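You operate a simulated robot arm through the tools that you are given. There is no shell and no other tool. Be economical: measure what you need, move in short steps, check, and stop when the job is done.

You are at the controls of a simulated two-armed robot. One attempt, no reset.

JOB
Put the black sky gel cup on the top of the island bench away on the top of the glossy bench. Then take the orange print and leave it on top of the black mount. Then fetch the polishing block and set it on the top of the board jig. Keep to this order. Set down upright: black sky gel cup, polishing block.

It is judged by the outcome, as a careful person would: the job done as asked, and still so three seconds after it is handed in. It fails if anything else is knocked over, pushed out of place, dropped, spilled or broken.

ROBOT AND FRAMES
Two 7-joint arms with two-finger grippers on one trunk, on a base that drives. Base frame: it is fixed to the floor where the robot stands at the start and does not move with it; the origin is under the middle of the robot, x ahead of it, y to its left, z up. Units: m, degrees, N and s.
The left shoulder is at the start at [0.078, 0.151, 0.963], the right one opposite. With the tool pointing down near the work surface each hand reaches from about 0.1 to 0.72 m from the robot's upright axis, wherever it stands, measured 20 degrees to its own side. Places, roughly: black mount (33x22x5 cm) [0, -1.6, 0.5]; orange print (19x11x4 cm) [0.6, 0.3, 0.4]; polishing block (8x5x5 cm) [0.6, 0.4, 0.9]; top of the board jig (18x13 cm) [3.88, 0.92, 0.92]; top of the glossy bench [-1, -1.8, 0.9]. Payload 2.54 kg a hand.
The TCP of each hand is the grasp point between the finger pads, 0.03 m short of the fingertips. In the tool frame z runs along the fingers and y along their closing line. Largest opening 0.116 m; the body of the gripper starts 0.095 m behind the TCP.
Orientation is that of the tool frame in the base frame, as a unit quaternion [x, y, z, w]. With the fingers straight down and closing along the base's y, the tool's x points along the base's -x, its y along +y and its z along -z.

CONTROLS
- The arms move only by the tool move_arm. It takes "left_plan", "right_plan" or both (then of equal length, played together; a hand with none holds still); each is a list of rows, each a list of 7 numbers: the shift along the tool's x, y, z in m, then the turn, a rotation vector about the tool's x, y, z in degrees, then the closure, from 0 (fully open) to 1 (shut). In form: [[tx, ty, tz, ax, ay, az, grip], ...]. A call has 1 to 8 rows; each row is the pose to reach, as a shift and turn from the pose commanded when the call began, along the tool's axes at that moment. Each row takes 0.2 s and may step no farther than 0.05 m and 8.6 degrees from the row before; otherwise, or with a gripper value out of range, the whole call is refused. Where a pose cannot be reached the arm comes as near as it can. A force on the tool above 40 N (or 10 N above the force at the start of the call, whichever is more), or a blocked arm, ends the call early, and 0.2 s more pass. Each finger travels about 0.072 m/s and halts on what it meets, pressing with about 43 N; the grip force reading is that of the motor and also rises with nothing between the fingers. The clock runs only during rows and for 0.2 s after the last one: add rows that repeat a pose to give the fingers time. The reply holds the time, the measured pose of the TCP, the force on the tool along the base axes, the opening and the grip force, in the units named above and with some noise, with the torque about the TCP (base axes, N m) and any sound that the robot's microphone picked up.
- Cameras (640 x 400 px; columns grow to the right, rows downward): "scene" is now at [0.1491, 0.0464, 1.1108]; the picture's right is [0.51, -0.86, 0.00], its down [-0.25, -0.15, -0.96] and it looks along [0.82, 0.49, -0.29] (base axes); focal length 214 px, centre (320, 200). "left" rides on the left gripper at [0.069, 0.015, -0.122] in its tool frame; the picture's right is [-0.21, 0.98, 0.00], its down [-0.83, -0.18, -0.53] and it looks along [-0.52, -0.11, 0.85] (tool axes); focal length 251 px, centre (320, 200). "right" rides on the right gripper at [0.069, -0.015, -0.122] in its tool frame; the picture's right is [0.21, 0.98, 0.00], its down [-0.83, 0.18, -0.53] and it looks along [-0.52, 0.11, 0.85] (tool axes); focal length 251 px, centre (320, 200). There is no depth. A picture from a camera that has moved, and an enlarged one, comes with that camera's place and axes in the base frame and with its lens.
- camera(camera): a new picture of that camera. The clock stands still meanwhile.
- lift_body(by): slides the trunk up (or, below 0, down) by that many m; the arms and the scene camera ride with it, the base frame stays. It gives what a move gives, with no picture.
- drive_base(legs): drives the robot by 1 to 6 legs, each [ahead, left, turn to the left] in m, m and degrees, along the robot's own axes; the way and the turn of a leg run together, so that a leg with both is an arc; at most 1.5 m and 180 degrees a leg. The arms and the cameras ride along, it lands a little off, and it stops where it bumps. It gives what a move gives.
- turn_head(pan, tilt): turns the head with the scene camera to pan (to the left, within 80 degrees either way) and tilt (down, from -29 to 69), counted from straight ahead of the robot. It gives what a move gives.
- enlarge(camera, box): a new picture of the part [left, top, right, bottom] of that camera's present view, enlarged. The clock stands still meanwhile.
- sign_off(): hands the job in; it is judged then, once.

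Go step by step. Nothing tells you exact positions but the pictures and the camera data: compare them with the known pose of the tool, close in by small moves and look again before you grip or let go. The budget is 165 turns and 118 pictures, counting those below and the enlarged ones. Unless the task says otherwise, let go and move clear before handing in, and close with one line.

The tools are called as a command line: name --argument value ..., lists and objects as JSON in quotes. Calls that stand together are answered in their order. move_arm: Moves the arms, as the interface text tells. Its arguments: {"type":"object","properties":{"left_plan":{"type":"array","items":{"type":"array","items":{"type":"number"}}},"right_plan":{"type":"array","items":{"type":"array","items":{"type":"number"}}}},"required":[]} The other tools are called the same way: lift_body (by) slides the trunk up or down; drive_base (legs) drives the base; turn_head (pan, tilt) turns the head that bears the scene camera; camera (camera) takes a picture; enlarge (camera, box) takes an enlarged picture of a part of a camera's view; sign_off () hands the job in.

At the start:

```text
time: 0.0
left_eef_pos: [0.387, 0.4582, 1.1057]
left_tcp_rot: [0.0, 1.0, 0.0, 0.0]
left_ft_force: [-0.7, 0.1, 0.4]
left_torque: [0.05, -0.01, 0.02]
left_opening: 0.1158
left_gripper_force: 0.0
right_eef_pos: [0.4059, 0.0468, 1.1051]
right_tcp_rot: [0.0, 1.0, 0.0, 0.0]
right_ft_force: [0.4, 1.1, 0.0]
right_torque: [-0.01, 0.0, -0.01]
right_opening: 0.1159
right_gripper_force: 0.0
trunk travel left (down, up): [-0.2, 0.089]
robot x, y, heading: [-0.0025, 0.0027, 0.1]
head pan, tilt: [30.6, 16.9]
```

scene: 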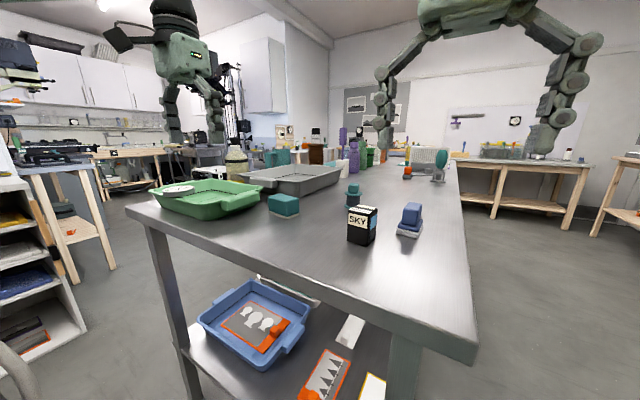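
right: 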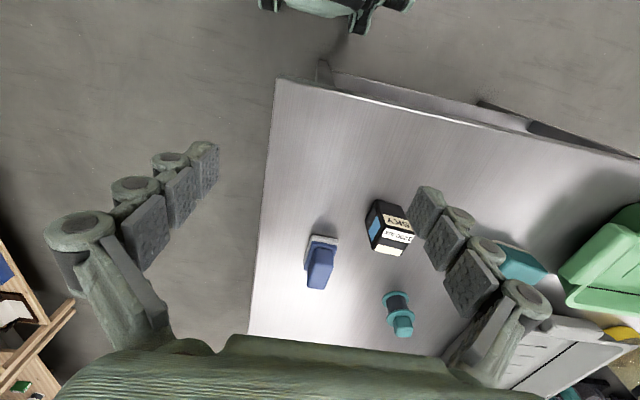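
left: 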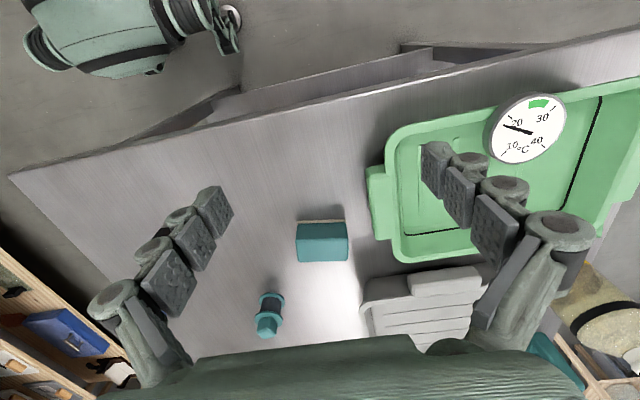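

I see the island bench with the black SKY cup, a teal block, and printed boards on a lower shelf. I'll look closer before moving anything.

enlarge --camera "scene" --box '[240, 160, 460, 298]'

enlarge --camera "scene" --box '[180, 260, 404, 400]'

enlarge --camera "right" --box '[260, 160, 500, 310]'

```text
2.90 times, centred on (350, 229) of scene
camera zoom: at [0.1491, 0.0464, 1.1108], right [0.51, -0.86, 0.0], down [-0.25, -0.15, -0.96], along [0.82, 0.49, -0.29], focal length 622 px, centre (233, 116)
```

zoom: 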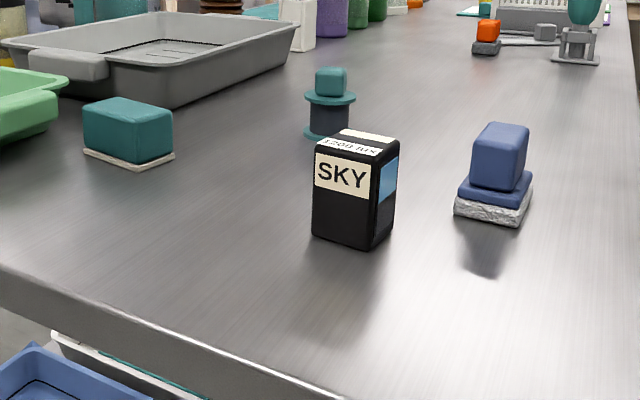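

```text
2.86 times, centred on (292, 330) of scene
camera zoom: at [0.1491, 0.0464, 1.1108], right [0.51, -0.86, 0.0], down [-0.25, -0.15, -0.96], along [0.82, 0.49, -0.29], focal length 613 px, centre (400, -171)
```

zoom: 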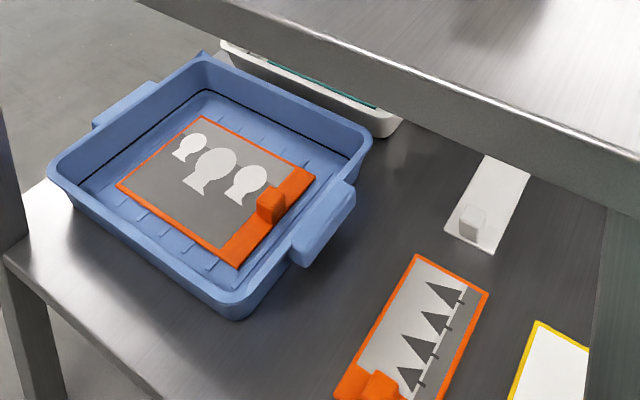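

```text
2.67 times, centred on (380, 235) of right
camera zoom: at [0.3346, 0.0328, 1.2276], right [-0.21, 0.98, 0.0], down [0.83, 0.18, 0.53], along [0.52, 0.11, -0.85], focal length 670 px, centre (160, 107)
```

zoom: 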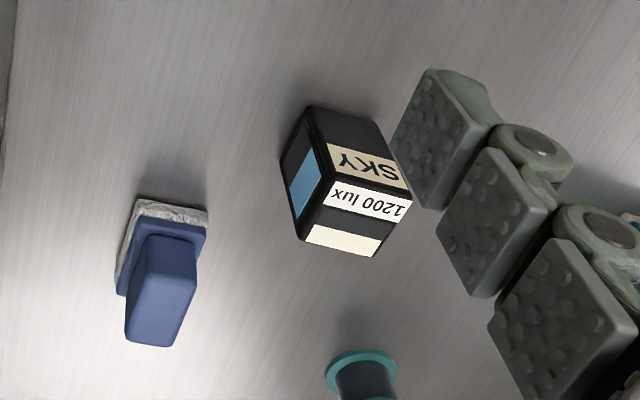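

The SKY cup's top centre works out to about (0.547, 0.182, 0.963), on a bench top at roughly z 0.897. I'll take it with the left hand, bringing that hand above the cup and shifting the right hand aside.

move_arm --left_plan '[[-0.02, -0.035, 0.005, 0, 0, 0, 0], [-0.04, -0.07, 0.01, 0, 0, 0, 0], [-0.06, -0.105, 0.015, 0, 0, 0, 0], [-0.08, -0.14, 0.02, 0, 0, 0, 0], [-0.1, -0.175, 0.025, 0, 0, 0, 0], [-0.12, -0.21, 0.03, 0, 0, 0, 0], [-0.14, -0.245, 0.03, 0, 0, 0, 0], [-0.161, -0.276, 0.03, 0, 0, 0, 0]]' --right_plan '[[0, -0.03, 0, 0, 0, 0, 0], [0, -0.06, 0, 0, 0, 0, 0], [0, -0.09, 0, 0, 0, 0, 0], [0, -0.12, 0, 0, 0, 0, 0], [0, -0.15, 0, 0, 0, 0, 0], [0, -0.18, 0, 0, 0, 0, 0], [0, -0.2, 0, 0, 0, 0, 0], [0, -0.22, 0, 0, 0, 0, 0]]'

camera --camera "left"

camera --camera "scene"

```text
time: 1.8
left_eef_pos: [0.5406, 0.1895, 1.0753]
left_tcp_rot: [-0.001, 1.0, 0.0, 0.001]
left_ft_force: [-0.4, -0.2, 1.1]
left_torque: [0.03, -0.06, -0.02]
left_opening: 0.116
left_gripper_force: 0.0
left hand out of reach, approached as far as the arm can: row 8
right_eef_pos: [0.4034, -0.1727, 1.1058]
right_tcp_rot: [-0.001, 1.0, 0.001, 0.001]
right_ft_force: [-0.8, -0.1, 1.3]
right_torque: [0.0, -0.12, -0.01]
right_opening: 0.116
right_gripper_force: 0.1
trunk travel left (down, up): [-0.2, 0.089]
robot x, y, heading: [-0.0014, -0.0003, -0.4]
head pan, tilt: [30.6, 16.9]
```

```text
111 pictures are left
camera left: at [0.4711, 0.2043, 1.1989], right [0.21, 0.98, 0.0], down [0.83, -0.18, 0.54], along [0.52, -0.11, -0.84], focal length 251 px, centre (320, 200)
```

left: 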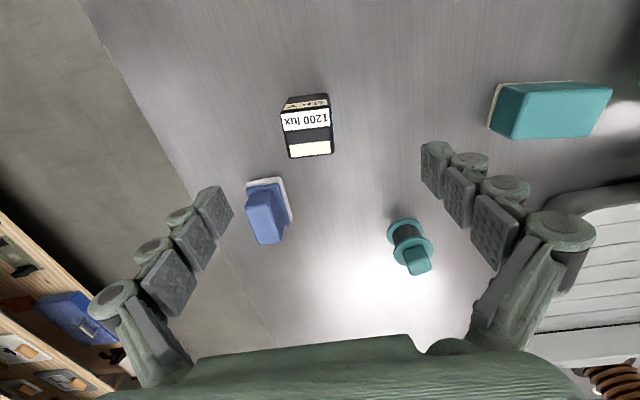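

```text
110 pictures are left
camera scene: at [0.1484, 0.0461, 1.111], right [0.51, -0.86, 0.0], down [-0.25, -0.15, -0.96], along [0.82, 0.49, -0.29], focal length 214 px, centre (320, 200)
```

scene: 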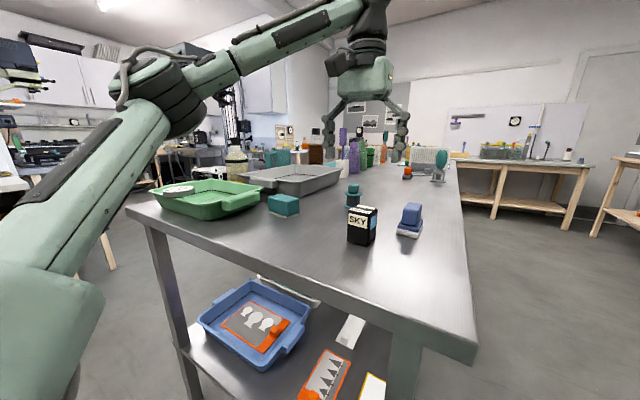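

The view from above agrees: cup at about (0.542, 0.181). I'll correct y slightly and go straight down around it.

move_arm --left_plan '[[0, -0.008, 0.03, 0, 0, 0, 0], [0, -0.008, 0.06, 0, 0, 0, 0], [0, -0.008, 0.09, 0, 0, 0, 0], [0, -0.008, 0.12, 0, 0, 0, 0], [0, -0.008, 0.137, 0, 0, 0, 0]]'

camera --camera "left"

enlarge --camera "scene" --box '[280, 120, 480, 245]'

```text
time: 3.0
left_eef_pos: [0.5407, 0.1836, 0.939]
left_tcp_rot: [0.0, 1.0, -0.001, 0.001]
left_ft_force: [0.9, -0.4, 0.9]
left_torque: [0.02, -0.02, 0.03]
left_opening: 0.1161
left_gripper_force: 0.1
right_eef_pos: [0.4042, -0.1722, 1.1052]
right_tcp_rot: [0.0, 1.0, 0.0, 0.0]
right_ft_force: [0.1, 0.0, -0.7]
right_torque: [0.01, 0.0, 0.01]
right_opening: 0.116
right_gripper_force: 0.1
trunk travel left (down, up): [-0.2, 0.089]
robot x, y, heading: [-0.0005, -0.0005, 0.1]
head pan, tilt: [30.6, 16.9]
```

```text
109 pictures are left
camera left: at [0.4718, 0.1981, 1.0627], right [0.21, 0.98, 0.0], down [0.83, -0.18, 0.54], along [0.52, -0.12, -0.84], focal length 251 px, centre (320, 200)
```

left: 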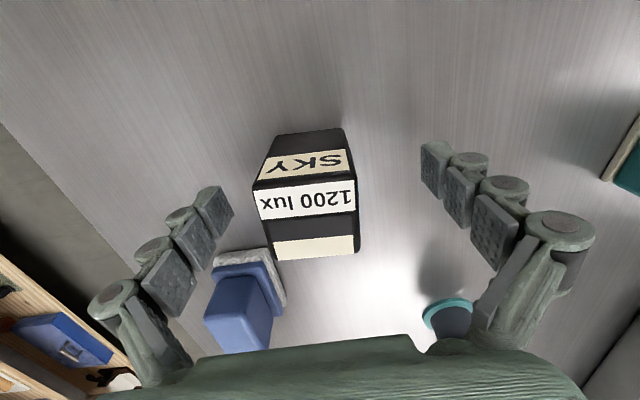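

```text
3.20 times, centred on (380, 182) of scene
camera zoom: at [0.1492, 0.0464, 1.1108], right [0.51, -0.86, 0.0], down [-0.25, -0.15, -0.96], along [0.82, 0.49, -0.29], focal length 686 px, centre (128, 256)
```

zoom: 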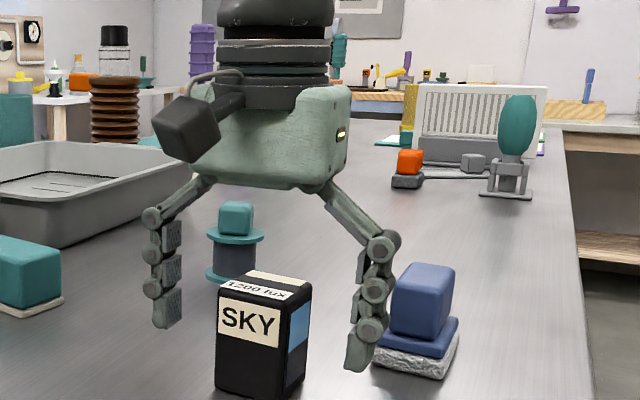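

The cup sits between the pads, about 5 mm off centre. I'll adjust, lower a touch and close.

move_arm --left_plan '[[-0.002, -0.005, 0.006, 0, 0, 0, 0.2], [-0.002, -0.005, 0.006, 0, 0, 0, 0.5], [-0.002, -0.005, 0.006, 0, 0, 0, 0.8], [-0.002, -0.005, 0.006, 0, 0, 0, 0.8], [-0.002, -0.005, 0.006, 0, 0, 0, 0.8], [-0.002, -0.005, 0.006, 0, 0, 0, 0.8]]'

camera --camera "left"

```text
time: 4.4
left_eef_pos: [0.5432, 0.1788, 0.9333]
left_tcp_rot: [0.0, 1.0, 0.0, 0.001]
left_ft_force: [1.5, -0.6, 1.8]
left_torque: [0.03, -0.02, -0.05]
left_opening: 0.0449
left_gripper_force: 43.0
right_eef_pos: [0.4037, -0.1726, 1.1052]
right_tcp_rot: [0.0, 1.0, 0.0, 0.0]
right_ft_force: [-0.3, 0.3, -0.8]
right_torque: [0.0, -0.02, 0.01]
right_opening: 0.1161
right_gripper_force: 0.1
trunk travel left (down, up): [-0.2, 0.089]
robot x, y, heading: [-0.0017, -0.0007, 0.1]
head pan, tilt: [30.6, 16.9]
```

```text
107 pictures are left
camera left: at [0.4733, 0.1929, 1.0568], right [0.21, 0.98, 0.0], down [0.83, -0.18, 0.53], along [0.52, -0.11, -0.84], focal length 251 px, centre (320, 200)
```

left: 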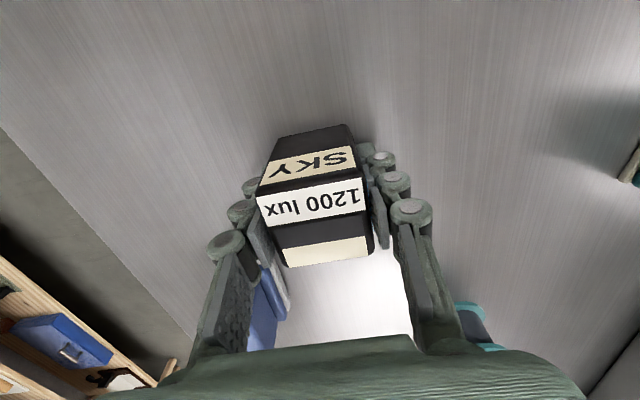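

The cup is gripped (opening 0.045). I'll lift it straight up and draw it back clear of the bench edge.

move_arm --left_plan '[[0, 0, -0.04, 0, 0, 0, 0.8], [0, 0, -0.08, 0, 0, 0, 0.8], [0, 0, -0.12, 0, 0, 0, 0.8], [0.04, 0.02, -0.14, 0, 0, 0, 0.8], [0.08, 0.04, -0.14, 0, 0, 0, 0.8], [0.12, 0.06, -0.14, 0, 0, 0, 0.8], [0.16, 0.08, -0.14, 0, 0, 0, 0.8], [0.2, 0.1, -0.14, 0, 0, 0, 0.8]]'

turn_head --pan -80 --tilt 25

camera --camera "scene"

```text
time: 6.2
left_eef_pos: [0.3433, 0.2809, 1.0698]
left_tcp_rot: [-0.001, 1.0, -0.001, 0.0]
left_ft_force: [0.8, 0.5, -2.0]
left_torque: [-0.02, -0.01, 0.0]
left_opening: 0.0448
left_gripper_force: 43.2
right_eef_pos: [0.4029, -0.1719, 1.1059]
right_tcp_rot: [0.0, 1.0, 0.001, 0.001]
right_ft_force: [0.3, 0.0, -0.3]
right_torque: [0.0, 0.02, 0.01]
right_opening: 0.1161
right_gripper_force: 0.1
trunk travel left (down, up): [-0.2, 0.089]
robot x, y, heading: [-0.0014, -0.0031, -0.1]
head pan, tilt: [30.6, 16.9]
```

```text
time: 8.1
left_eef_pos: [0.3441, 0.2798, 1.0701]
left_tcp_rot: [0.0, 1.0, 0.0, 0.0]
left_ft_force: [0.5, -0.8, -2.4]
left_torque: [-0.02, -0.01, 0.0]
left_opening: 0.0451
left_gripper_force: 43.0
right_eef_pos: [0.4045, -0.1711, 1.1048]
right_tcp_rot: [0.0, 1.0, 0.0, 0.0]
right_ft_force: [-0.7, -0.7, -0.7]
right_torque: [0.0, 0.01, -0.04]
right_opening: 0.1159
right_gripper_force: 0.1
trunk travel left (down, up): [-0.2, 0.089]
robot x, y, heading: [-0.0002, 0.0005, -0.2]
head pan, tilt: [-80.0, 25.0]
```

```text
106 pictures are left
camera scene: at [0.0848, -0.0918, 1.0976], right [-0.98, -0.17, 0.0], down [-0.07, 0.42, -0.91], along [0.16, -0.89, -0.42], focal length 214 px, centre (320, 200)
```

scene: 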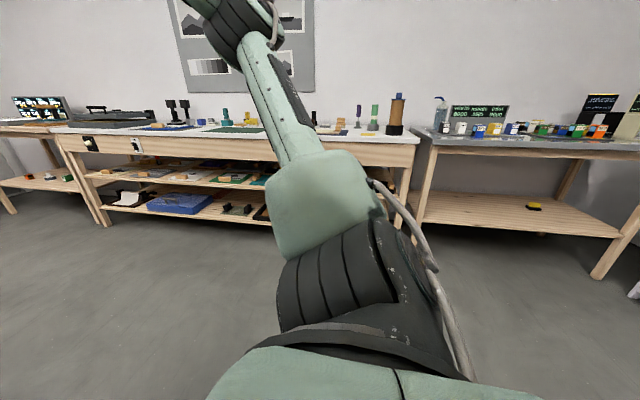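

The glossy bench is the grey-topped one behind to the right, with coloured gel cups. I'll back off, turn right, and look again.

drive_base --legs '[[-0.2, 0, 0], [0, 0, -90]]'

turn_head --pan -30 --tilt 25

camera --camera "scene"

```text
time: 13.6
left_eef_pos: [0.0772, -0.3474, 1.0707]
left_tcp_rot: [0.713, 0.701, 0.0, -0.001]
left_ft_force: [-0.1, -0.3, -1.4]
left_torque: [0.03, 0.01, -0.04]
left_opening: 0.0448
left_gripper_force: 43.3
right_eef_pos: [-0.376, -0.4014, 1.1045]
right_tcp_rot: [0.713, 0.701, 0.0, -0.001]
right_ft_force: [0.2, 0.9, 0.1]
right_torque: [-0.03, -0.02, 0.02]
right_opening: 0.1158
right_gripper_force: 0.0
trunk travel left (down, up): [-0.2, 0.089]
robot x, y, heading: [-0.1956, -0.002, -90.6]
head pan, tilt: [-80.0, 25.0]
```

```text
time: 14.8
left_eef_pos: [0.0772, -0.3477, 1.0706]
left_tcp_rot: [0.713, 0.701, 0.0, -0.001]
left_ft_force: [-0.4, 0.3, -2.2]
left_torque: [0.01, 0.04, 0.0]
left_opening: 0.0449
left_gripper_force: 43.0
right_eef_pos: [-0.3759, -0.4003, 1.1045]
right_tcp_rot: [0.712, 0.702, 0.0, 0.0]
right_ft_force: [0.2, -0.2, -0.3]
right_torque: [0.01, 0.03, -0.04]
right_opening: 0.116
right_gripper_force: 0.1
trunk travel left (down, up): [-0.2, 0.089]
robot x, y, heading: [-0.1987, -0.0013, -91.2]
head pan, tilt: [-30.0, 25.0]
```

```text
105 pictures are left
camera scene: at [-0.2453, -0.1478, 1.0976], right [-0.86, 0.51, 0.0], down [0.22, 0.36, -0.91], along [-0.47, -0.78, -0.42], focal length 214 px, centre (320, 200)
```

scene: 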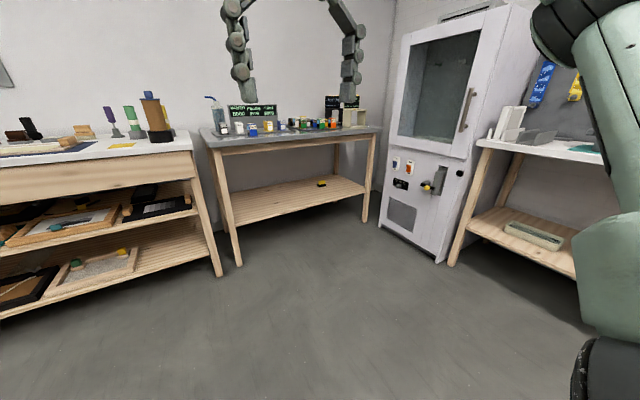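

enlarge --camera "scene" --box '[195, 80, 395, 205]'

enlarge --camera "scene" --box '[0, 110, 230, 290]'

```text
3.20 times, centred on (295, 142) of scene
camera zoom: at [-0.2453, -0.1478, 1.0976], right [-0.86, 0.51, 0.0], down [0.22, 0.36, -0.91], along [-0.47, -0.78, -0.42], focal length 686 px, centre (400, 384)
```

zoom: 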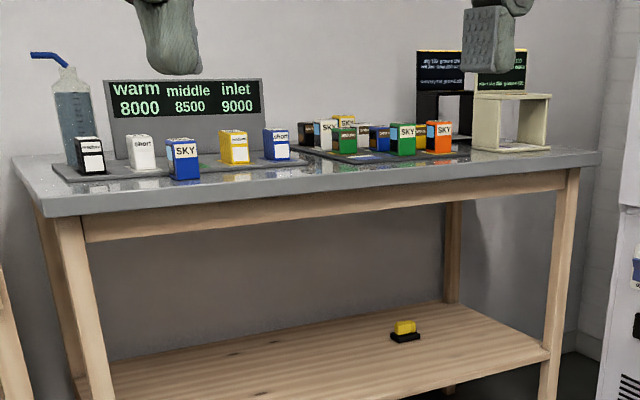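

```text
2.22 times, centred on (115, 200) of scene
camera zoom: at [-0.2453, -0.1478, 1.0976], right [-0.86, 0.51, 0.0], down [0.22, 0.36, -0.91], along [-0.47, -0.78, -0.42], focal length 477 px, centre (776, 200)
```

zoom: 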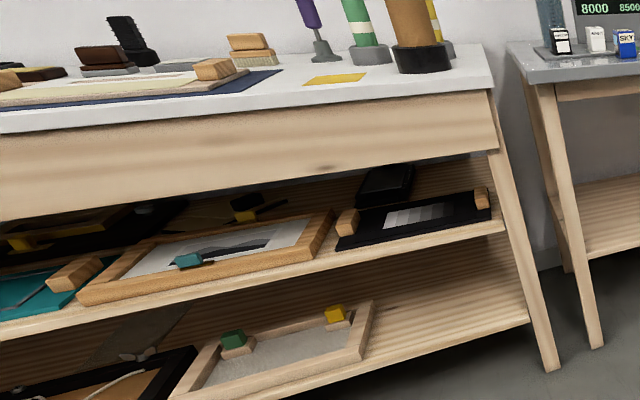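

I see the black mount (black board with wooden knobs) on the middle shelf of the wooden bench, and the glossy bench with colour cups to its right. I'll drive up in front of the glossy bench.

drive_base --legs '[[0.3, -0.7, 1.0], [0.5, 0, 0]]'

turn_head --pan 0 --tilt 25

camera --camera "scene"

```text
time: 24.4
left_eef_pos: [-0.5801, -1.1508, 1.0704]
left_tcp_rot: [0.698, 0.716, 0.0, -0.001]
left_ft_force: [-0.2, 0.3, -2.4]
left_torque: [0.01, 0.01, 0.01]
left_opening: 0.0448
left_gripper_force: 43.2
right_eef_pos: [-1.0304, -1.222, 1.1042]
right_tcp_rot: [0.699, 0.715, 0.0, 0.0]
right_ft_force: [0.0, 0.0, -0.1]
right_torque: [0.02, -0.02, 0.03]
right_opening: 0.1162
right_gripper_force: 0.1
trunk travel left (down, up): [-0.2, 0.089]
robot x, y, heading: [-0.8677, -0.8125, -88.6]
head pan, tilt: [-30.0, 25.0]
```

```text
time: 25.3
left_eef_pos: [-0.5804, -1.1508, 1.0701]
left_tcp_rot: [0.698, 0.716, 0.0, 0.0]
left_ft_force: [-0.5, 0.3, -2.3]
left_torque: [-0.03, 0.0, 0.02]
left_opening: 0.0449
left_gripper_force: 43.1
right_eef_pos: [-1.0321, -1.2223, 1.1052]
right_tcp_rot: [0.699, 0.715, 0.0, 0.0]
right_ft_force: [0.0, -0.3, 0.1]
right_torque: [-0.01, -0.01, 0.02]
right_opening: 0.1162
right_gripper_force: 0.0
trunk travel left (down, up): [-0.2, 0.089]
robot x, y, heading: [-0.8673, -0.8149, -88.6]
head pan, tilt: [0.0, 25.0]
```

```text
102 pictures are left
camera scene: at [-0.8644, -0.9748, 1.0976], right [-1.0, -0.02, 0.0], down [-0.01, 0.42, -0.91], along [0.02, -0.91, -0.42], focal length 214 px, centre (320, 200)
```

scene: 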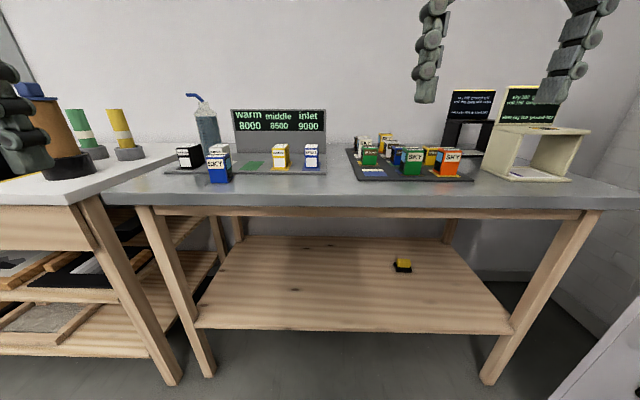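

enlarge --camera "scene" --box '[120, 80, 380, 240]'

enlarge --camera "scene" --box '[340, 80, 600, 240]'

```text
2.46 times, centred on (250, 160) of scene
camera zoom: at [-0.8644, -0.9748, 1.0976], right [-1.0, -0.02, 0.0], down [-0.01, 0.42, -0.91], along [0.02, -0.91, -0.42], focal length 528 px, centre (492, 298)
```

zoom: 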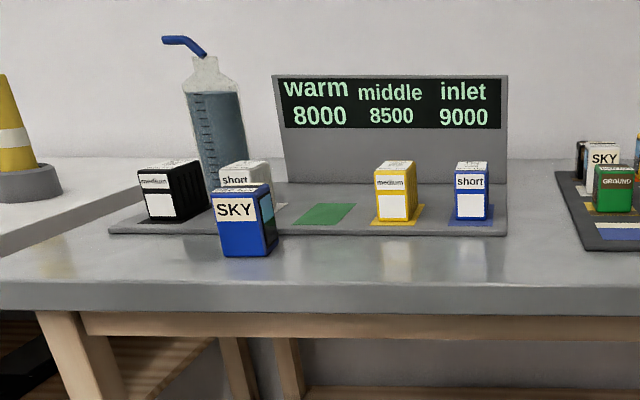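

```text
2.46 times, centred on (470, 160) of scene
camera zoom: at [-0.8644, -0.9748, 1.0976], right [-1.0, -0.02, 0.0], down [-0.01, 0.42, -0.91], along [0.02, -0.91, -0.42], focal length 528 px, centre (-49, 298)
```

zoom: 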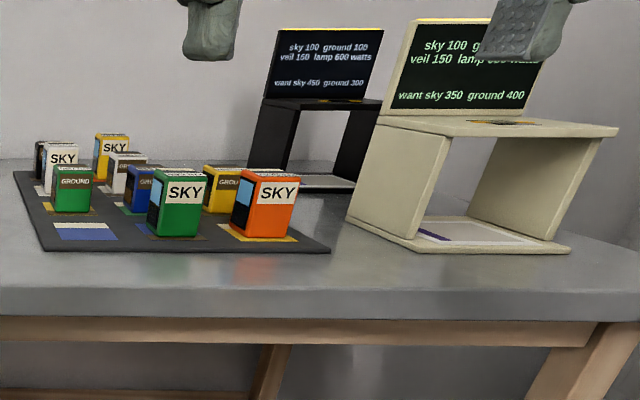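

The front strip of the glossy bench (y about -1.48 to -1.65) is clear around x -0.74, right of the blue cup. I'll come 0.13 m closer.

drive_base --legs '[[0.13, 0, -1.4]]'

```text
time: 26.6
left_eef_pos: [-0.5879, -1.2899, 1.07]
left_tcp_rot: [0.707, 0.707, 0.0, 0.0]
left_ft_force: [-0.3, 0.2, -2.1]
left_torque: [0.01, -0.01, -0.01]
left_opening: 0.0452
left_gripper_force: 43.4
right_eef_pos: [-1.04, -1.3478, 1.1045]
right_tcp_rot: [0.708, 0.707, 0.0, 0.0]
right_ft_force: [0.8, 0.4, -1.5]
right_torque: [0.02, 0.0, 0.06]
right_opening: 0.1159
right_gripper_force: 0.1
trunk travel left (down, up): [-0.2, 0.089]
robot x, y, heading: [-0.8672, -0.9419, -90.1]
head pan, tilt: [0.0, 25.0]
```

move_arm --left_plan '[[-0.035, -0.02, 0, 0, 0, 0, 0.8], [-0.07, -0.04, 0, 0, 0, 0, 0.8], [-0.105, -0.06, 0, 0, 0, 0, 0.8], [-0.14, -0.08, 0, 0, 0, 0, 0.8], [-0.175, -0.1, 0, 0, 0, 0, 0.8], [-0.21, -0.12, 0, 0, 0, 0, 0.8], [-0.24, -0.14, 0.02, 0, 0, 0, 0.8], [-0.265, -0.157, 0.04, 0, 0, 0, 0.8]]'

camera --camera "scene"

camera --camera "left"

```text
time: 28.4
left_eef_pos: [-0.696, -1.5082, 1.0189]
left_tcp_rot: [0.707, 0.707, -0.001, 0.0]
left_ft_force: [-0.4, 1.3, -2.3]
left_torque: [-0.04, -0.01, -0.01]
left_opening: 0.0446
left_gripper_force: 42.6
left hand out of reach, approached as far as the arm can: row 6, 7, 8
right_eef_pos: [-1.0392, -1.3488, 1.1048]
right_tcp_rot: [0.708, 0.706, 0.0, 0.0]
right_ft_force: [0.4, 0.5, -0.5]
right_torque: [-0.01, -0.02, 0.02]
right_opening: 0.1157
right_gripper_force: 0.0
trunk travel left (down, up): [-0.2, 0.089]
robot x, y, heading: [-0.868, -0.9433, -90.0]
head pan, tilt: [0.0, 25.0]
```

```text
99 pictures are left
camera scene: at [-0.867, -1.1053, 1.0977], right [-1.0, 0.0, 0.0], down [0.0, 0.42, -0.91], along [0.0, -0.91, -0.42], focal length 214 px, centre (320, 200)
```

scene: 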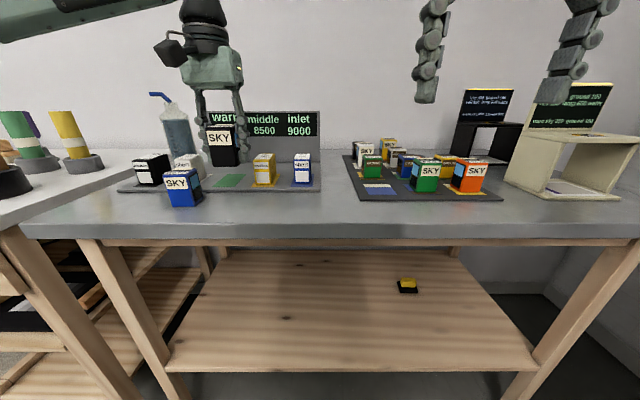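

```text
98 pictures are left
camera left: at [-0.6801, -1.4399, 1.1426], right [0.98, -0.21, 0.0], down [-0.18, -0.82, 0.54], along [-0.12, -0.52, -0.84], focal length 251 px, centre (320, 200)
```

left: 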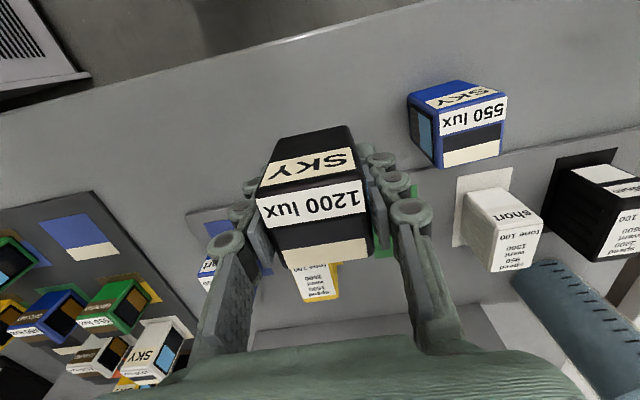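

The clear strip runs y about -1.43 to -1.58, and the hand is at its middle. The blue cup is close on one side, so I'll shift to x about -0.76 before lowering.

move_arm --left_plan '[[0, -0.03, 0, 0, 0, 0, 0.8], [0, -0.065, 0.01, 0, 0, 0, 0.8], [0, -0.065, 0.04, 0, 0, 0, 0.8], [0, -0.065, 0.06, 0, 0, 0, 0.8]]'

enlarge --camera "scene" --box '[160, 100, 360, 225]'

camera --camera "left"

```text
time: 29.4
left_eef_pos: [-0.7318, -1.4962, 0.968]
left_tcp_rot: [0.707, 0.707, 0.0, 0.0]
left_ft_force: [-0.8, 0.3, -1.3]
left_torque: [-0.04, -0.01, 0.04]
left_opening: 0.0451
left_gripper_force: 42.6
left hand out of reach, approached as far as the arm can: row 1, 2, 3, 4
right_eef_pos: [-1.0399, -1.348, 1.105]
right_tcp_rot: [0.708, 0.707, 0.0, 0.001]
right_ft_force: [0.2, -0.3, -0.1]
right_torque: [0.01, -0.04, 0.04]
right_opening: 0.1161
right_gripper_force: 0.2
trunk travel left (down, up): [-0.2, 0.089]
robot x, y, heading: [-0.8693, -0.9449, -90.1]
head pan, tilt: [0.0, 25.0]
```

```text
3.20 times, centred on (260, 162) of scene
camera zoom: at [-0.8671, -1.1054, 1.0977], right [-1.0, 0.0, 0.0], down [0.0, 0.42, -0.91], along [0.0, -0.91, -0.42], focal length 686 px, centre (512, 320)
```

zoom: 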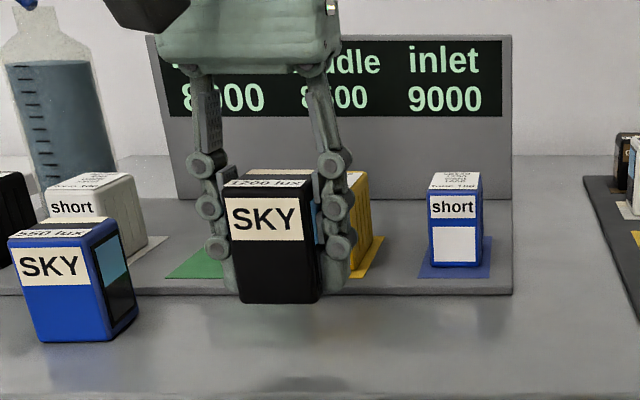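

```text
96 pictures are left
camera left: at [-0.7171, -1.4272, 1.0923], right [0.98, -0.22, 0.0], down [-0.18, -0.83, 0.53], along [-0.12, -0.52, -0.85], focal length 251 px, centre (320, 200)
```

left: 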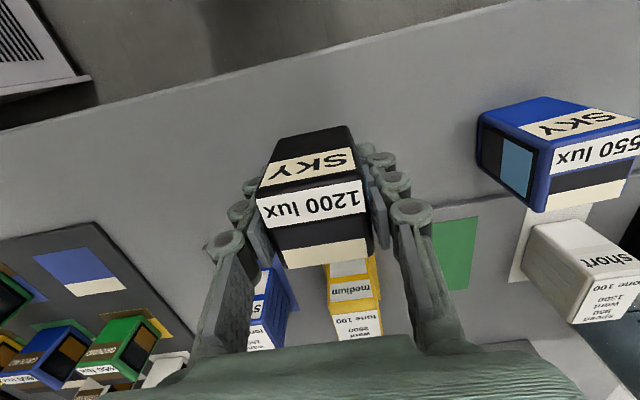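

The spot is good with the blue cup about 9 cm away. I'll lower in small steps and watch the force for contact.

move_arm --left_plan '[[0, 0, 0.015, 0, 0, 0, 0.8], [0, 0, 0.022, 0, 0, 0, 0.8], [0, 0, 0.027, 0, 0, 0, 0.8], [0, 0, 0.031, 0, 0, 0, 0.8]]'

enlarge --camera "scene" --box '[160, 100, 360, 225]'

```text
time: 30.4
left_eef_pos: [-0.7322, -1.4967, 0.9384]
left_tcp_rot: [0.708, 0.707, 0.0, 0.0]
left_ft_force: [-0.3, -0.3, -1.6]
left_torque: [-0.01, 0.01, -0.01]
left_opening: 0.0449
left_gripper_force: 42.7
right_eef_pos: [-1.0406, -1.3476, 1.1043]
right_tcp_rot: [0.708, 0.706, -0.001, 0.0]
right_ft_force: [0.2, 0.6, 0.1]
right_torque: [0.03, -0.01, -0.02]
right_opening: 0.1159
right_gripper_force: 0.0
trunk travel left (down, up): [-0.2, 0.089]
robot x, y, heading: [-0.8683, -0.9457, -90.0]
head pan, tilt: [0.0, 25.0]
```

```text
3.20 times, centred on (260, 162) of scene
camera zoom: at [-0.867, -1.1055, 1.0976], right [-1.0, 0.0, 0.0], down [0.0, 0.42, -0.91], along [0.0, -0.91, -0.42], focal length 686 px, centre (512, 320)
```

zoom: 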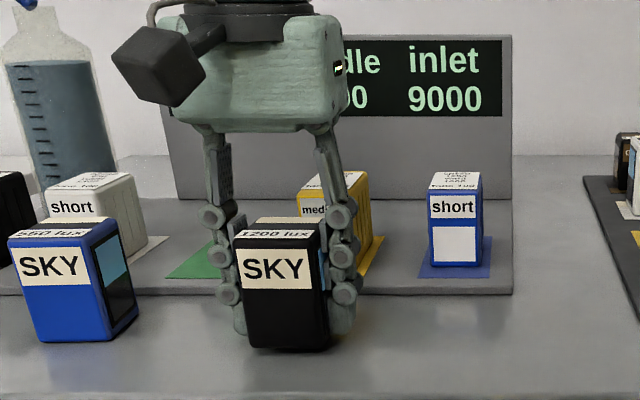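

move_arm --left_plan '[[0, 0, 0.003, 0, 0, 0, 0.8], [0, 0, 0.006, 0, 0, 0, 0.8], [0, 0, 0.009, 0, 0, 0, 0.8], [0, 0, 0.012, 0, 0, 0, 0.8]]'

enlarge --camera "scene" --box '[200, 140, 320, 215]'

```text
time: 31.4
left_eef_pos: [-0.7335, -1.4972, 0.9331]
left_tcp_rot: [0.707, 0.707, -0.004, 0.003]
left_ft_force: [5.6, -4.8, 29.9]
left_torque: [0.66, -0.19, -0.12]
left_opening: 0.0452
left_gripper_force: 43.5
right_eef_pos: [-1.0398, -1.347, 1.1064]
right_tcp_rot: [0.708, 0.706, -0.001, 0.002]
right_ft_force: [-0.7, 0.0, 0.0]
right_torque: [0.01, 0.04, 0.04]
right_opening: 0.1161
right_gripper_force: 0.1
trunk travel left (down, up): [-0.2, 0.089]
robot x, y, heading: [-0.8703, -0.944, -90.0]
head pan, tilt: [0.0, 25.0]
```

```text
5.33 times, centred on (260, 178) of scene
camera zoom: at [-0.867, -1.1035, 1.0986], right [-1.0, 0.0, 0.0], down [0.0, 0.42, -0.91], along [0.0, -0.91, -0.42], focal length 1144 px, centre (640, 320)
```

zoom: 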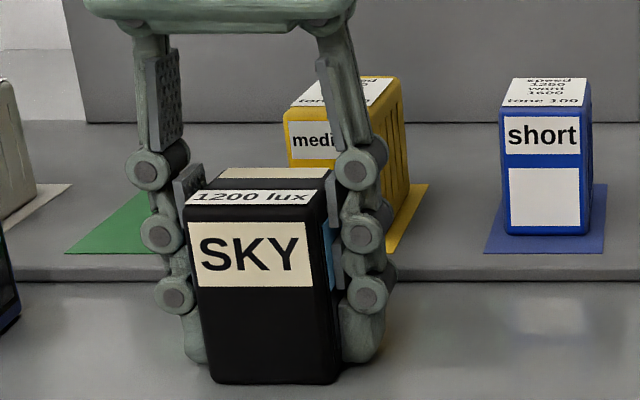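

Contact at TCP z 0.933. I'll ease the pressure and open partway, so the fingers stay clear of the neighbours.

move_arm --left_plan '[[0, 0, -0.006, 0, 0, 0, 0.8], [0, 0, -0.006, 0, 0, 0, 0.5], [0, 0, -0.006, 0, 0, 0, 0.35], [0, 0, -0.006, 0, 0, 0, 0.35], [0, 0, -0.006, 0, 0, 0, 0.35]]'

enlarge --camera "scene" --box '[200, 140, 320, 215]'

```text
time: 32.6
left_eef_pos: [-0.734, -1.5001, 0.9326]
left_tcp_rot: [0.707, 0.707, 0.0, 0.0]
left_ft_force: [-0.3, 0.3, -0.6]
left_torque: [-0.01, 0.04, -0.03]
left_opening: 0.0754
left_gripper_force: 0.1
right_eef_pos: [-1.0394, -1.3486, 1.1047]
right_tcp_rot: [0.708, 0.707, 0.0, 0.001]
right_ft_force: [0.6, -0.2, 0.6]
right_torque: [-0.04, 0.02, 0.04]
right_opening: 0.116
right_gripper_force: 0.0
trunk travel left (down, up): [-0.2, 0.089]
robot x, y, heading: [-0.8645, -0.9421, -90.2]
head pan, tilt: [0.0, 25.0]
```

```text
5.33 times, centred on (260, 178) of scene
camera zoom: at [-0.867, -1.1054, 1.0976], right [-1.0, 0.0, 0.0], down [0.0, 0.42, -0.91], along [0.0, -0.91, -0.42], focal length 1144 px, centre (640, 320)
```

zoom: 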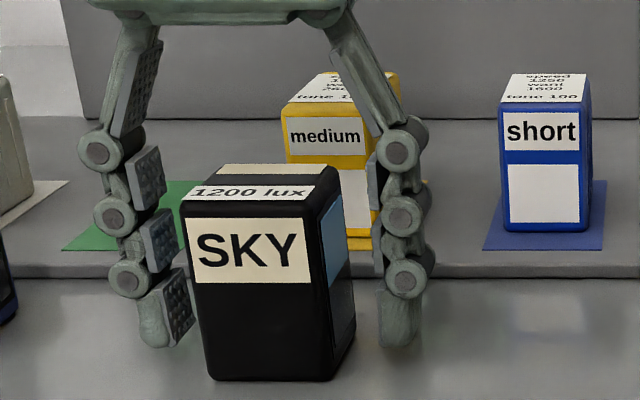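

The cup stands upright and free. I'll lift straight up, bring the hand back, and check.

move_arm --left_plan '[[0, 0, -0.04, 0, 0, 0, 0.35], [0, 0, -0.08, 0, 0, 0, 0.35], [0, 0, -0.12, 0, 0, 0, 0.35], [0.04, 0.02, -0.14, 0, 0, 0, 0.2], [0.08, 0.04, -0.14, 0, 0, 0, 0], [0.12, 0.06, -0.14, 0, 0, 0, 0], [0.16, 0.08, -0.14, 0, 0, 0, 0], [0.2, 0.1, -0.14, 0, 0, 0, 0]]'

camera --camera "scene"

```text
time: 34.4
left_eef_pos: [-0.6307, -1.2977, 1.0721]
left_tcp_rot: [0.708, 0.706, 0.0, 0.0]
left_ft_force: [-1.1, 0.0, 0.5]
left_torque: [-0.02, -0.01, 0.01]
left_opening: 0.1161
left_gripper_force: 0.0
left hand out of reach, approached as far as the arm can: row 1, 2, 3, 4
right_eef_pos: [-1.0402, -1.3482, 1.1057]
right_tcp_rot: [0.708, 0.706, -0.001, 0.0]
right_ft_force: [-0.5, 0.2, 0.7]
right_torque: [0.01, 0.01, -0.01]
right_opening: 0.1164
right_gripper_force: 0.0
trunk travel left (down, up): [-0.2, 0.089]
robot x, y, heading: [-0.8669, -0.9443, -90.1]
head pan, tilt: [0.0, 25.0]
```

```text
92 pictures are left
camera scene: at [-0.8668, -1.1049, 1.0977], right [-1.0, 0.0, 0.0], down [0.0, 0.42, -0.91], along [0.0, -0.91, -0.42], focal length 214 px, centre (320, 200)
```

scene: 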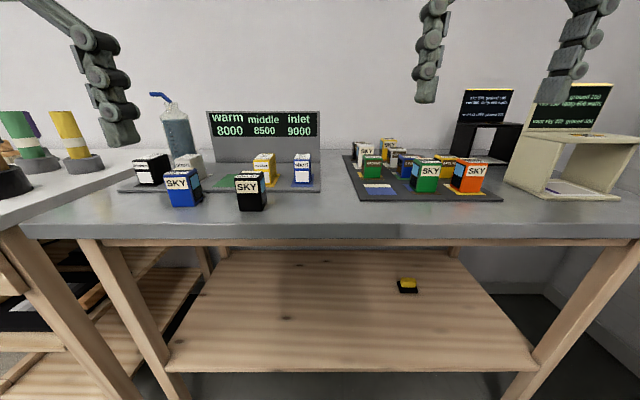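

The cup stands well. On the way back I'll stop in front of the wooden bench to study the black mount.

drive_base --legs '[[-0.2, 0, 0], [0, 0.87, 0]]'

turn_head --pan 0 --tilt 45

camera --camera "scene"

```text
time: 44.3
left_eef_pos: [0.2343, -1.1048, 1.072]
left_tcp_rot: [0.708, 0.706, 0.0, 0.0]
left_ft_force: [0.7, -0.5, 0.6]
left_torque: [0.01, 0.0, -0.01]
left_opening: 0.1161
left_gripper_force: 0.1
right_eef_pos: [-0.1746, -1.1537, 1.1043]
right_tcp_rot: [0.708, 0.706, 0.001, 0.0]
right_ft_force: [0.6, 0.7, -0.3]
right_torque: [0.01, -0.02, 0.0]
right_opening: 0.116
right_gripper_force: 0.1
trunk travel left (down, up): [-0.2, 0.089]
robot x, y, heading: [0.0011, -0.7515, -90.4]
head pan, tilt: [0.0, 25.0]
```

```text
time: 45.1
left_eef_pos: [0.2343, -1.1057, 1.0715]
left_tcp_rot: [0.708, 0.706, 0.001, 0.0]
left_ft_force: [0.4, -0.4, 0.1]
left_torque: [-0.02, 0.01, 0.01]
left_opening: 0.1157
left_gripper_force: 0.0
right_eef_pos: [-0.1739, -1.1536, 1.1054]
right_tcp_rot: [0.709, 0.705, 0.0, 0.001]
right_ft_force: [0.6, 0.4, -0.1]
right_torque: [-0.01, -0.03, -0.01]
right_opening: 0.1161
right_gripper_force: 0.2
trunk travel left (down, up): [-0.2, 0.089]
robot x, y, heading: [-0.0034, -0.7538, -90.2]
head pan, tilt: [0.0, 45.0]
```

```text
91 pictures are left
camera scene: at [-0.001, -0.9002, 1.0671], right [-1.0, 0.0, 0.0], down [0.0, 0.71, -0.71], along [0.0, -0.71, -0.71], focal length 214 px, centre (320, 200)
```

scene: 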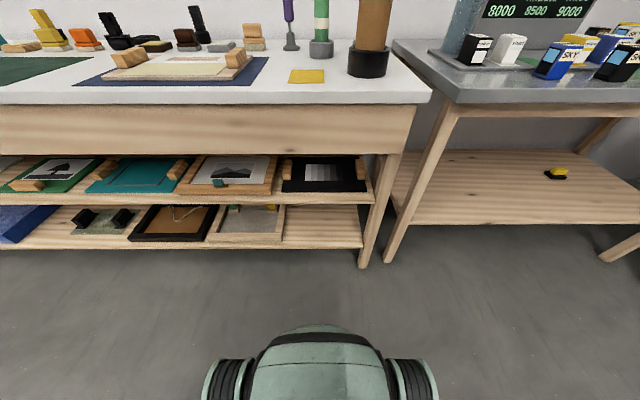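

The black mount is the rightmost board on the upper shelf, near (-0.02, -1.62). I'll lower the trunk for a flatter view of how much room is above it.

lift_body --by -0.2

turn_head --pan 0 --tilt 25

enlarge --camera "scene" --box '[200, 100, 440, 250]'

```text
time: 47.3
left_eef_pos: [0.2351, -1.1052, 0.8713]
left_tcp_rot: [0.708, 0.706, 0.001, 0.0]
left_ft_force: [0.5, 0.4, -0.7]
left_torque: [0.01, -0.04, 0.01]
left_opening: 0.1161
left_gripper_force: 0.1
right_eef_pos: [-0.1753, -1.1517, 0.9051]
right_tcp_rot: [0.708, 0.706, 0.0, 0.0]
right_ft_force: [0.2, -0.6, -0.2]
right_torque: [0.01, -0.02, 0.02]
right_opening: 0.116
right_gripper_force: 0.2
trunk travel left (down, up): [0.0, 0.289]
robot x, y, heading: [-0.0037, -0.7469, -90.3]
head pan, tilt: [0.0, 45.0]
```

```text
time: 48.1
left_eef_pos: [0.2345, -1.1045, 0.8713]
left_tcp_rot: [0.708, 0.706, 0.0, 0.0]
left_ft_force: [0.2, 0.0, 0.1]
left_torque: [-0.01, 0.01, -0.01]
left_opening: 0.1159
left_gripper_force: 0.1
right_eef_pos: [-0.1749, -1.1539, 0.9043]
right_tcp_rot: [0.708, 0.706, 0.0, -0.001]
right_ft_force: [0.4, -1.1, -0.5]
right_torque: [0.04, -0.01, 0.0]
right_opening: 0.1159
right_gripper_force: 0.1
trunk travel left (down, up): [0.0, 0.289]
robot x, y, heading: [-0.0034, -0.7471, -90.1]
head pan, tilt: [0.0, 25.0]
```

```text
2.67 times, centred on (320, 175) of scene
camera zoom: at [-0.001, -0.911, 0.8976], right [-1.0, 0.0, 0.0], down [0.0, 0.42, -0.91], along [0.0, -0.91, -0.42], focal length 572 px, centre (320, 267)
```

zoom: 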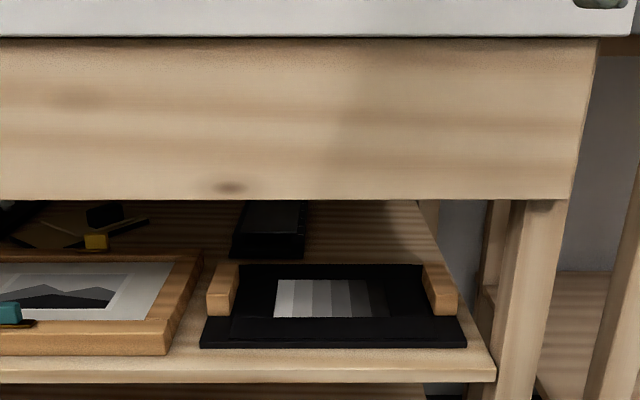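

The mount spans about x -0.18..0.15, y -1.52..-1.74, with about 18 cm below the apron. That suits a forward-reaching grip on the print's knob. I'm driving back to the island, lowered, to look at the print.

drive_base --legs '[[-0.2, 0, 0], [0, 0, 90], [-0.3, 0.3, 0], [0, 0.35, 0]]'

turn_head --pan 15 --tilt 30

camera --camera "scene"

```text
time: 60.3
left_eef_pos: [0.0603, 0.342, 0.872]
left_tcp_rot: [0.001, 1.0, 0.0, 0.0]
left_ft_force: [0.2, -0.3, -0.7]
left_torque: [0.01, -0.02, 0.0]
left_opening: 0.1162
left_gripper_force: 0.1
right_eef_pos: [0.1068, -0.0679, 0.9046]
right_tcp_rot: [0.001, 1.0, 0.0, -0.001]
right_ft_force: [-1.0, -0.4, 0.4]
right_torque: [-0.02, 0.02, -0.01]
right_opening: 0.116
right_gripper_force: 0.0
trunk travel left (down, up): [0.0, 0.289]
robot x, y, heading: [-0.2976, 0.1065, -0.2]
head pan, tilt: [0.0, 25.0]
```

```text
time: 61.1
left_eef_pos: [0.0583, 0.3411, 0.8708]
left_tcp_rot: [0.001, 1.0, -0.001, 0.001]
left_ft_force: [0.0, 0.0, 0.0]
left_torque: [0.01, 0.01, 0.01]
left_opening: 0.1161
left_gripper_force: 0.1
right_eef_pos: [0.1068, -0.069, 0.9033]
right_tcp_rot: [0.003, 1.0, 0.0, -0.001]
right_ft_force: [1.1, -0.1, 0.0]
right_torque: [0.03, -0.01, -0.01]
right_opening: 0.1161
right_gripper_force: 0.1
trunk travel left (down, up): [0.0, 0.289]
robot x, y, heading: [-0.2969, 0.1079, -0.2]
head pan, tilt: [15.0, 30.0]
```

```text
89 pictures are left
camera scene: at [-0.1407, 0.1271, 0.8897], right [0.26, -0.97, 0.0], down [-0.48, -0.13, -0.87], along [0.84, 0.22, -0.5], focal length 214 px, centre (320, 200)
```

scene: 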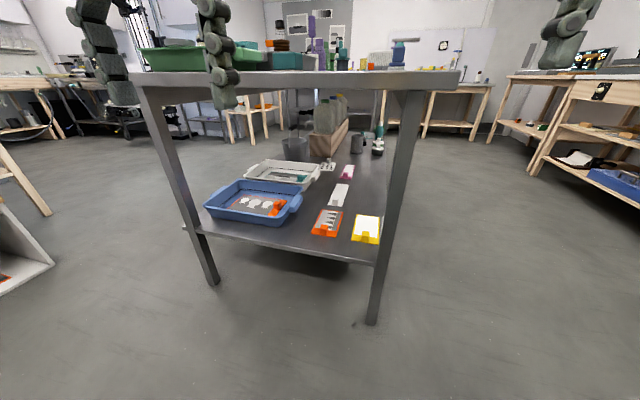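

enlarge --camera "scene" --box '[250, 150, 410, 250]'

```text
4.00 times, centred on (330, 200) of scene
camera zoom: at [-0.1407, 0.1271, 0.8897], right [0.26, -0.97, 0.0], down [-0.48, -0.13, -0.87], along [0.84, 0.22, -0.5], focal length 858 px, centre (280, 200)
```

zoom: 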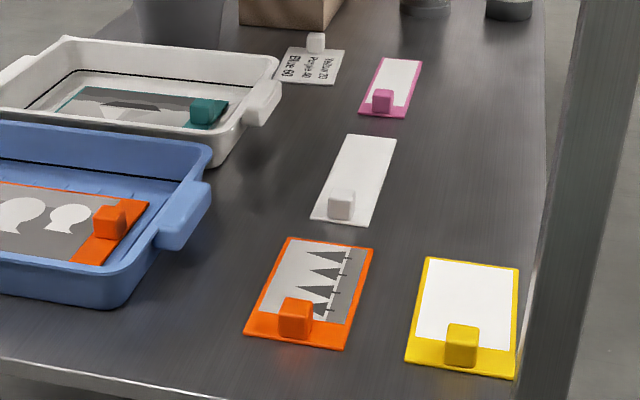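

The print's knob is near (0.52, 0.278), on a shelf at about z 0.35. I'll pitch the left hand forward to about 30° below horizontal, clear of the island, so it can reach under the top.

move_arm --left_plan '[[-0.0175, -0.008, 0.034, 0, -7.5, 0, 0], [-0.035, -0.016, 0.068, 0, -15, 0, 0], [-0.0525, -0.024, 0.102, 0, -22.5, 0, 0], [-0.07, -0.032, 0.136, 0, -30, 0, 0], [-0.0875, -0.04, 0.17, 0, -37.5, 0, 0], [-0.105, -0.048, 0.204, 0, -45, 0, 0], [-0.1225, -0.056, 0.238, 0, -52.5, 0, 0], [-0.14, -0.064, 0.27, 0, -60, 0, 0]]'

camera --camera "scene"

camera --camera "left"

```text
time: 62.9
left_eef_pos: [0.2277, 0.2679, 0.5967]
left_tcp_rot: [0.001, 0.866, -0.002, 0.501]
left_ft_force: [0.5, 0.2, 1.1]
left_torque: [0.0, 0.07, -0.01]
left_opening: 0.1158
left_gripper_force: 0.0
left hand out of reach, approached as far as the arm can: row 6, 7, 8
right_eef_pos: [0.1068, -0.0681, 0.9046]
right_tcp_rot: [0.001, 1.0, -0.001, 0.0]
right_ft_force: [-1.1, -0.2, 0.8]
right_torque: [0.01, 0.0, -0.02]
right_opening: 0.1161
right_gripper_force: 0.0
trunk travel left (down, up): [0.0, 0.289]
robot x, y, heading: [-0.2957, 0.1053, -0.2]
head pan, tilt: [15.0, 30.0]
```

```text
87 pictures are left
camera scene: at [-0.1408, 0.1271, 0.8897], right [0.26, -0.97, 0.0], down [-0.48, -0.13, -0.87], along [0.84, 0.22, -0.5], focal length 214 px, centre (320, 200)
```

scene: 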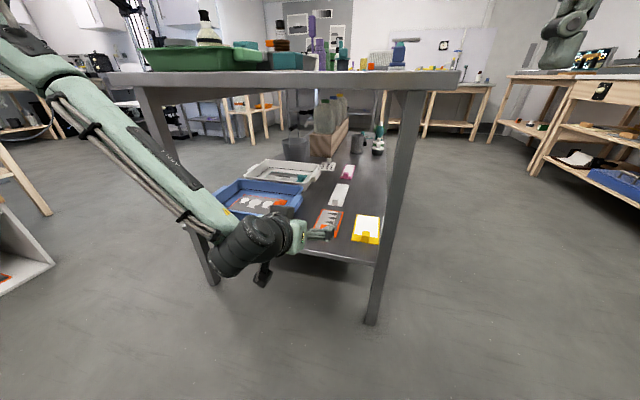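

```text
86 pictures are left
camera left: at [0.087, 0.283, 0.599], right [0.11, 0.98, 0.18], down [-0.05, -0.18, 0.98], along [0.99, -0.12, 0.03], focal length 251 px, centre (320, 200)
```

left: 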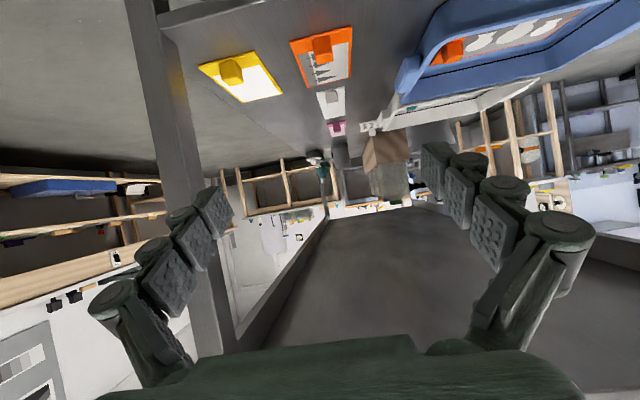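

The left camera confirms the knob near (0.50, 0.281, 0.37). I'll lower the hand to about z 0.47 here, then check before driving in.

move_arm --left_plan '[[0.023, 0.004, 0.025, 0, 0, 0, 0], [0.046, 0.008, 0.05, 0, 0, 0, 0], [0.07, 0.012, 0.075, 0, 0, 0, 0], [0.092, 0.012, 0.1, 0, 0, 0, 0]]'

```text
time: 63.9
left_eef_pos: [0.2686, 0.2931, 0.4796]
left_tcp_rot: [0.001, 0.866, -0.002, 0.5]
left_ft_force: [0.7, 1.0, 1.3]
left_torque: [-0.01, -0.04, 0.02]
left_opening: 0.1157
left_gripper_force: 0.1
left hand out of reach, approached as far as the arm can: row 4
right_eef_pos: [0.1066, -0.0679, 0.9051]
right_tcp_rot: [0.002, 1.0, 0.0, 0.0]
right_ft_force: [-0.1, -0.8, -0.5]
right_torque: [0.01, -0.01, -0.02]
right_opening: 0.1164
right_gripper_force: 0.0
trunk travel left (down, up): [0.0, 0.289]
robot x, y, heading: [-0.2974, 0.1084, -0.3]
head pan, tilt: [15.0, 30.0]
```

move_arm --left_plan '[[0.026, 0, 0.015, 0, 0, 0, 0], [0.052, 0, 0.03, 0, 0, 0, 0], [0.078, 0, 0.045, 0, 0, 0, 0]]'

```text
time: 64.7
left_eef_pos: [0.267, 0.3326, 0.453]
left_tcp_rot: [0.001, 0.866, -0.001, 0.499]
left_ft_force: [0.2, -0.8, 0.0]
left_torque: [0.01, -0.02, -0.02]
left_opening: 0.1157
left_gripper_force: 0.1
left hand out of reach, approached as far as the arm can: row 1, 2, 3
right_eef_pos: [0.1072, -0.0674, 0.9058]
right_tcp_rot: [0.001, 1.0, -0.001, 0.0]
right_ft_force: [0.1, -0.7, 0.1]
right_torque: [0.03, 0.0, -0.01]
right_opening: 0.1159
right_gripper_force: 0.1
trunk travel left (down, up): [0.0, 0.289]
robot x, y, heading: [-0.2963, 0.1044, -0.1]
head pan, tilt: [15.0, 30.0]
```

move_arm --left_plan '[[-0.02, -0.015, 0.035, 0, 0, 0, 0], [-0.04, -0.03, 0.07, 0, 0, 0, 0], [-0.05, -0.04, 0.0866, 0, 0, 0, 0], [-0.029, -0.04, 0.0986, 0, 0, 0, 0], [-0.007, -0.04, 0.111, 0, 0, 0, 0]]'

```text
time: 65.9
left_eef_pos: [0.3467, 0.3293, 0.4677]
left_tcp_rot: [0.001, 0.866, -0.002, 0.499]
left_ft_force: [0.3, -0.3, 0.5]
left_torque: [0.0, 0.0, -0.01]
left_opening: 0.1159
left_gripper_force: 0.1
left hand out of reach, approached as far as the arm can: row 1, 2, 3, 4, 5
right_eef_pos: [0.1063, -0.0673, 0.905]
right_tcp_rot: [0.001, 1.0, -0.001, -0.001]
right_ft_force: [0.1, 0.0, 0.2]
right_torque: [-0.01, 0.01, -0.01]
right_opening: 0.1159
right_gripper_force: 0.1
trunk travel left (down, up): [0.0, 0.289]
robot x, y, heading: [-0.298, 0.105, -0.4]
head pan, tilt: [15.0, 30.0]
```

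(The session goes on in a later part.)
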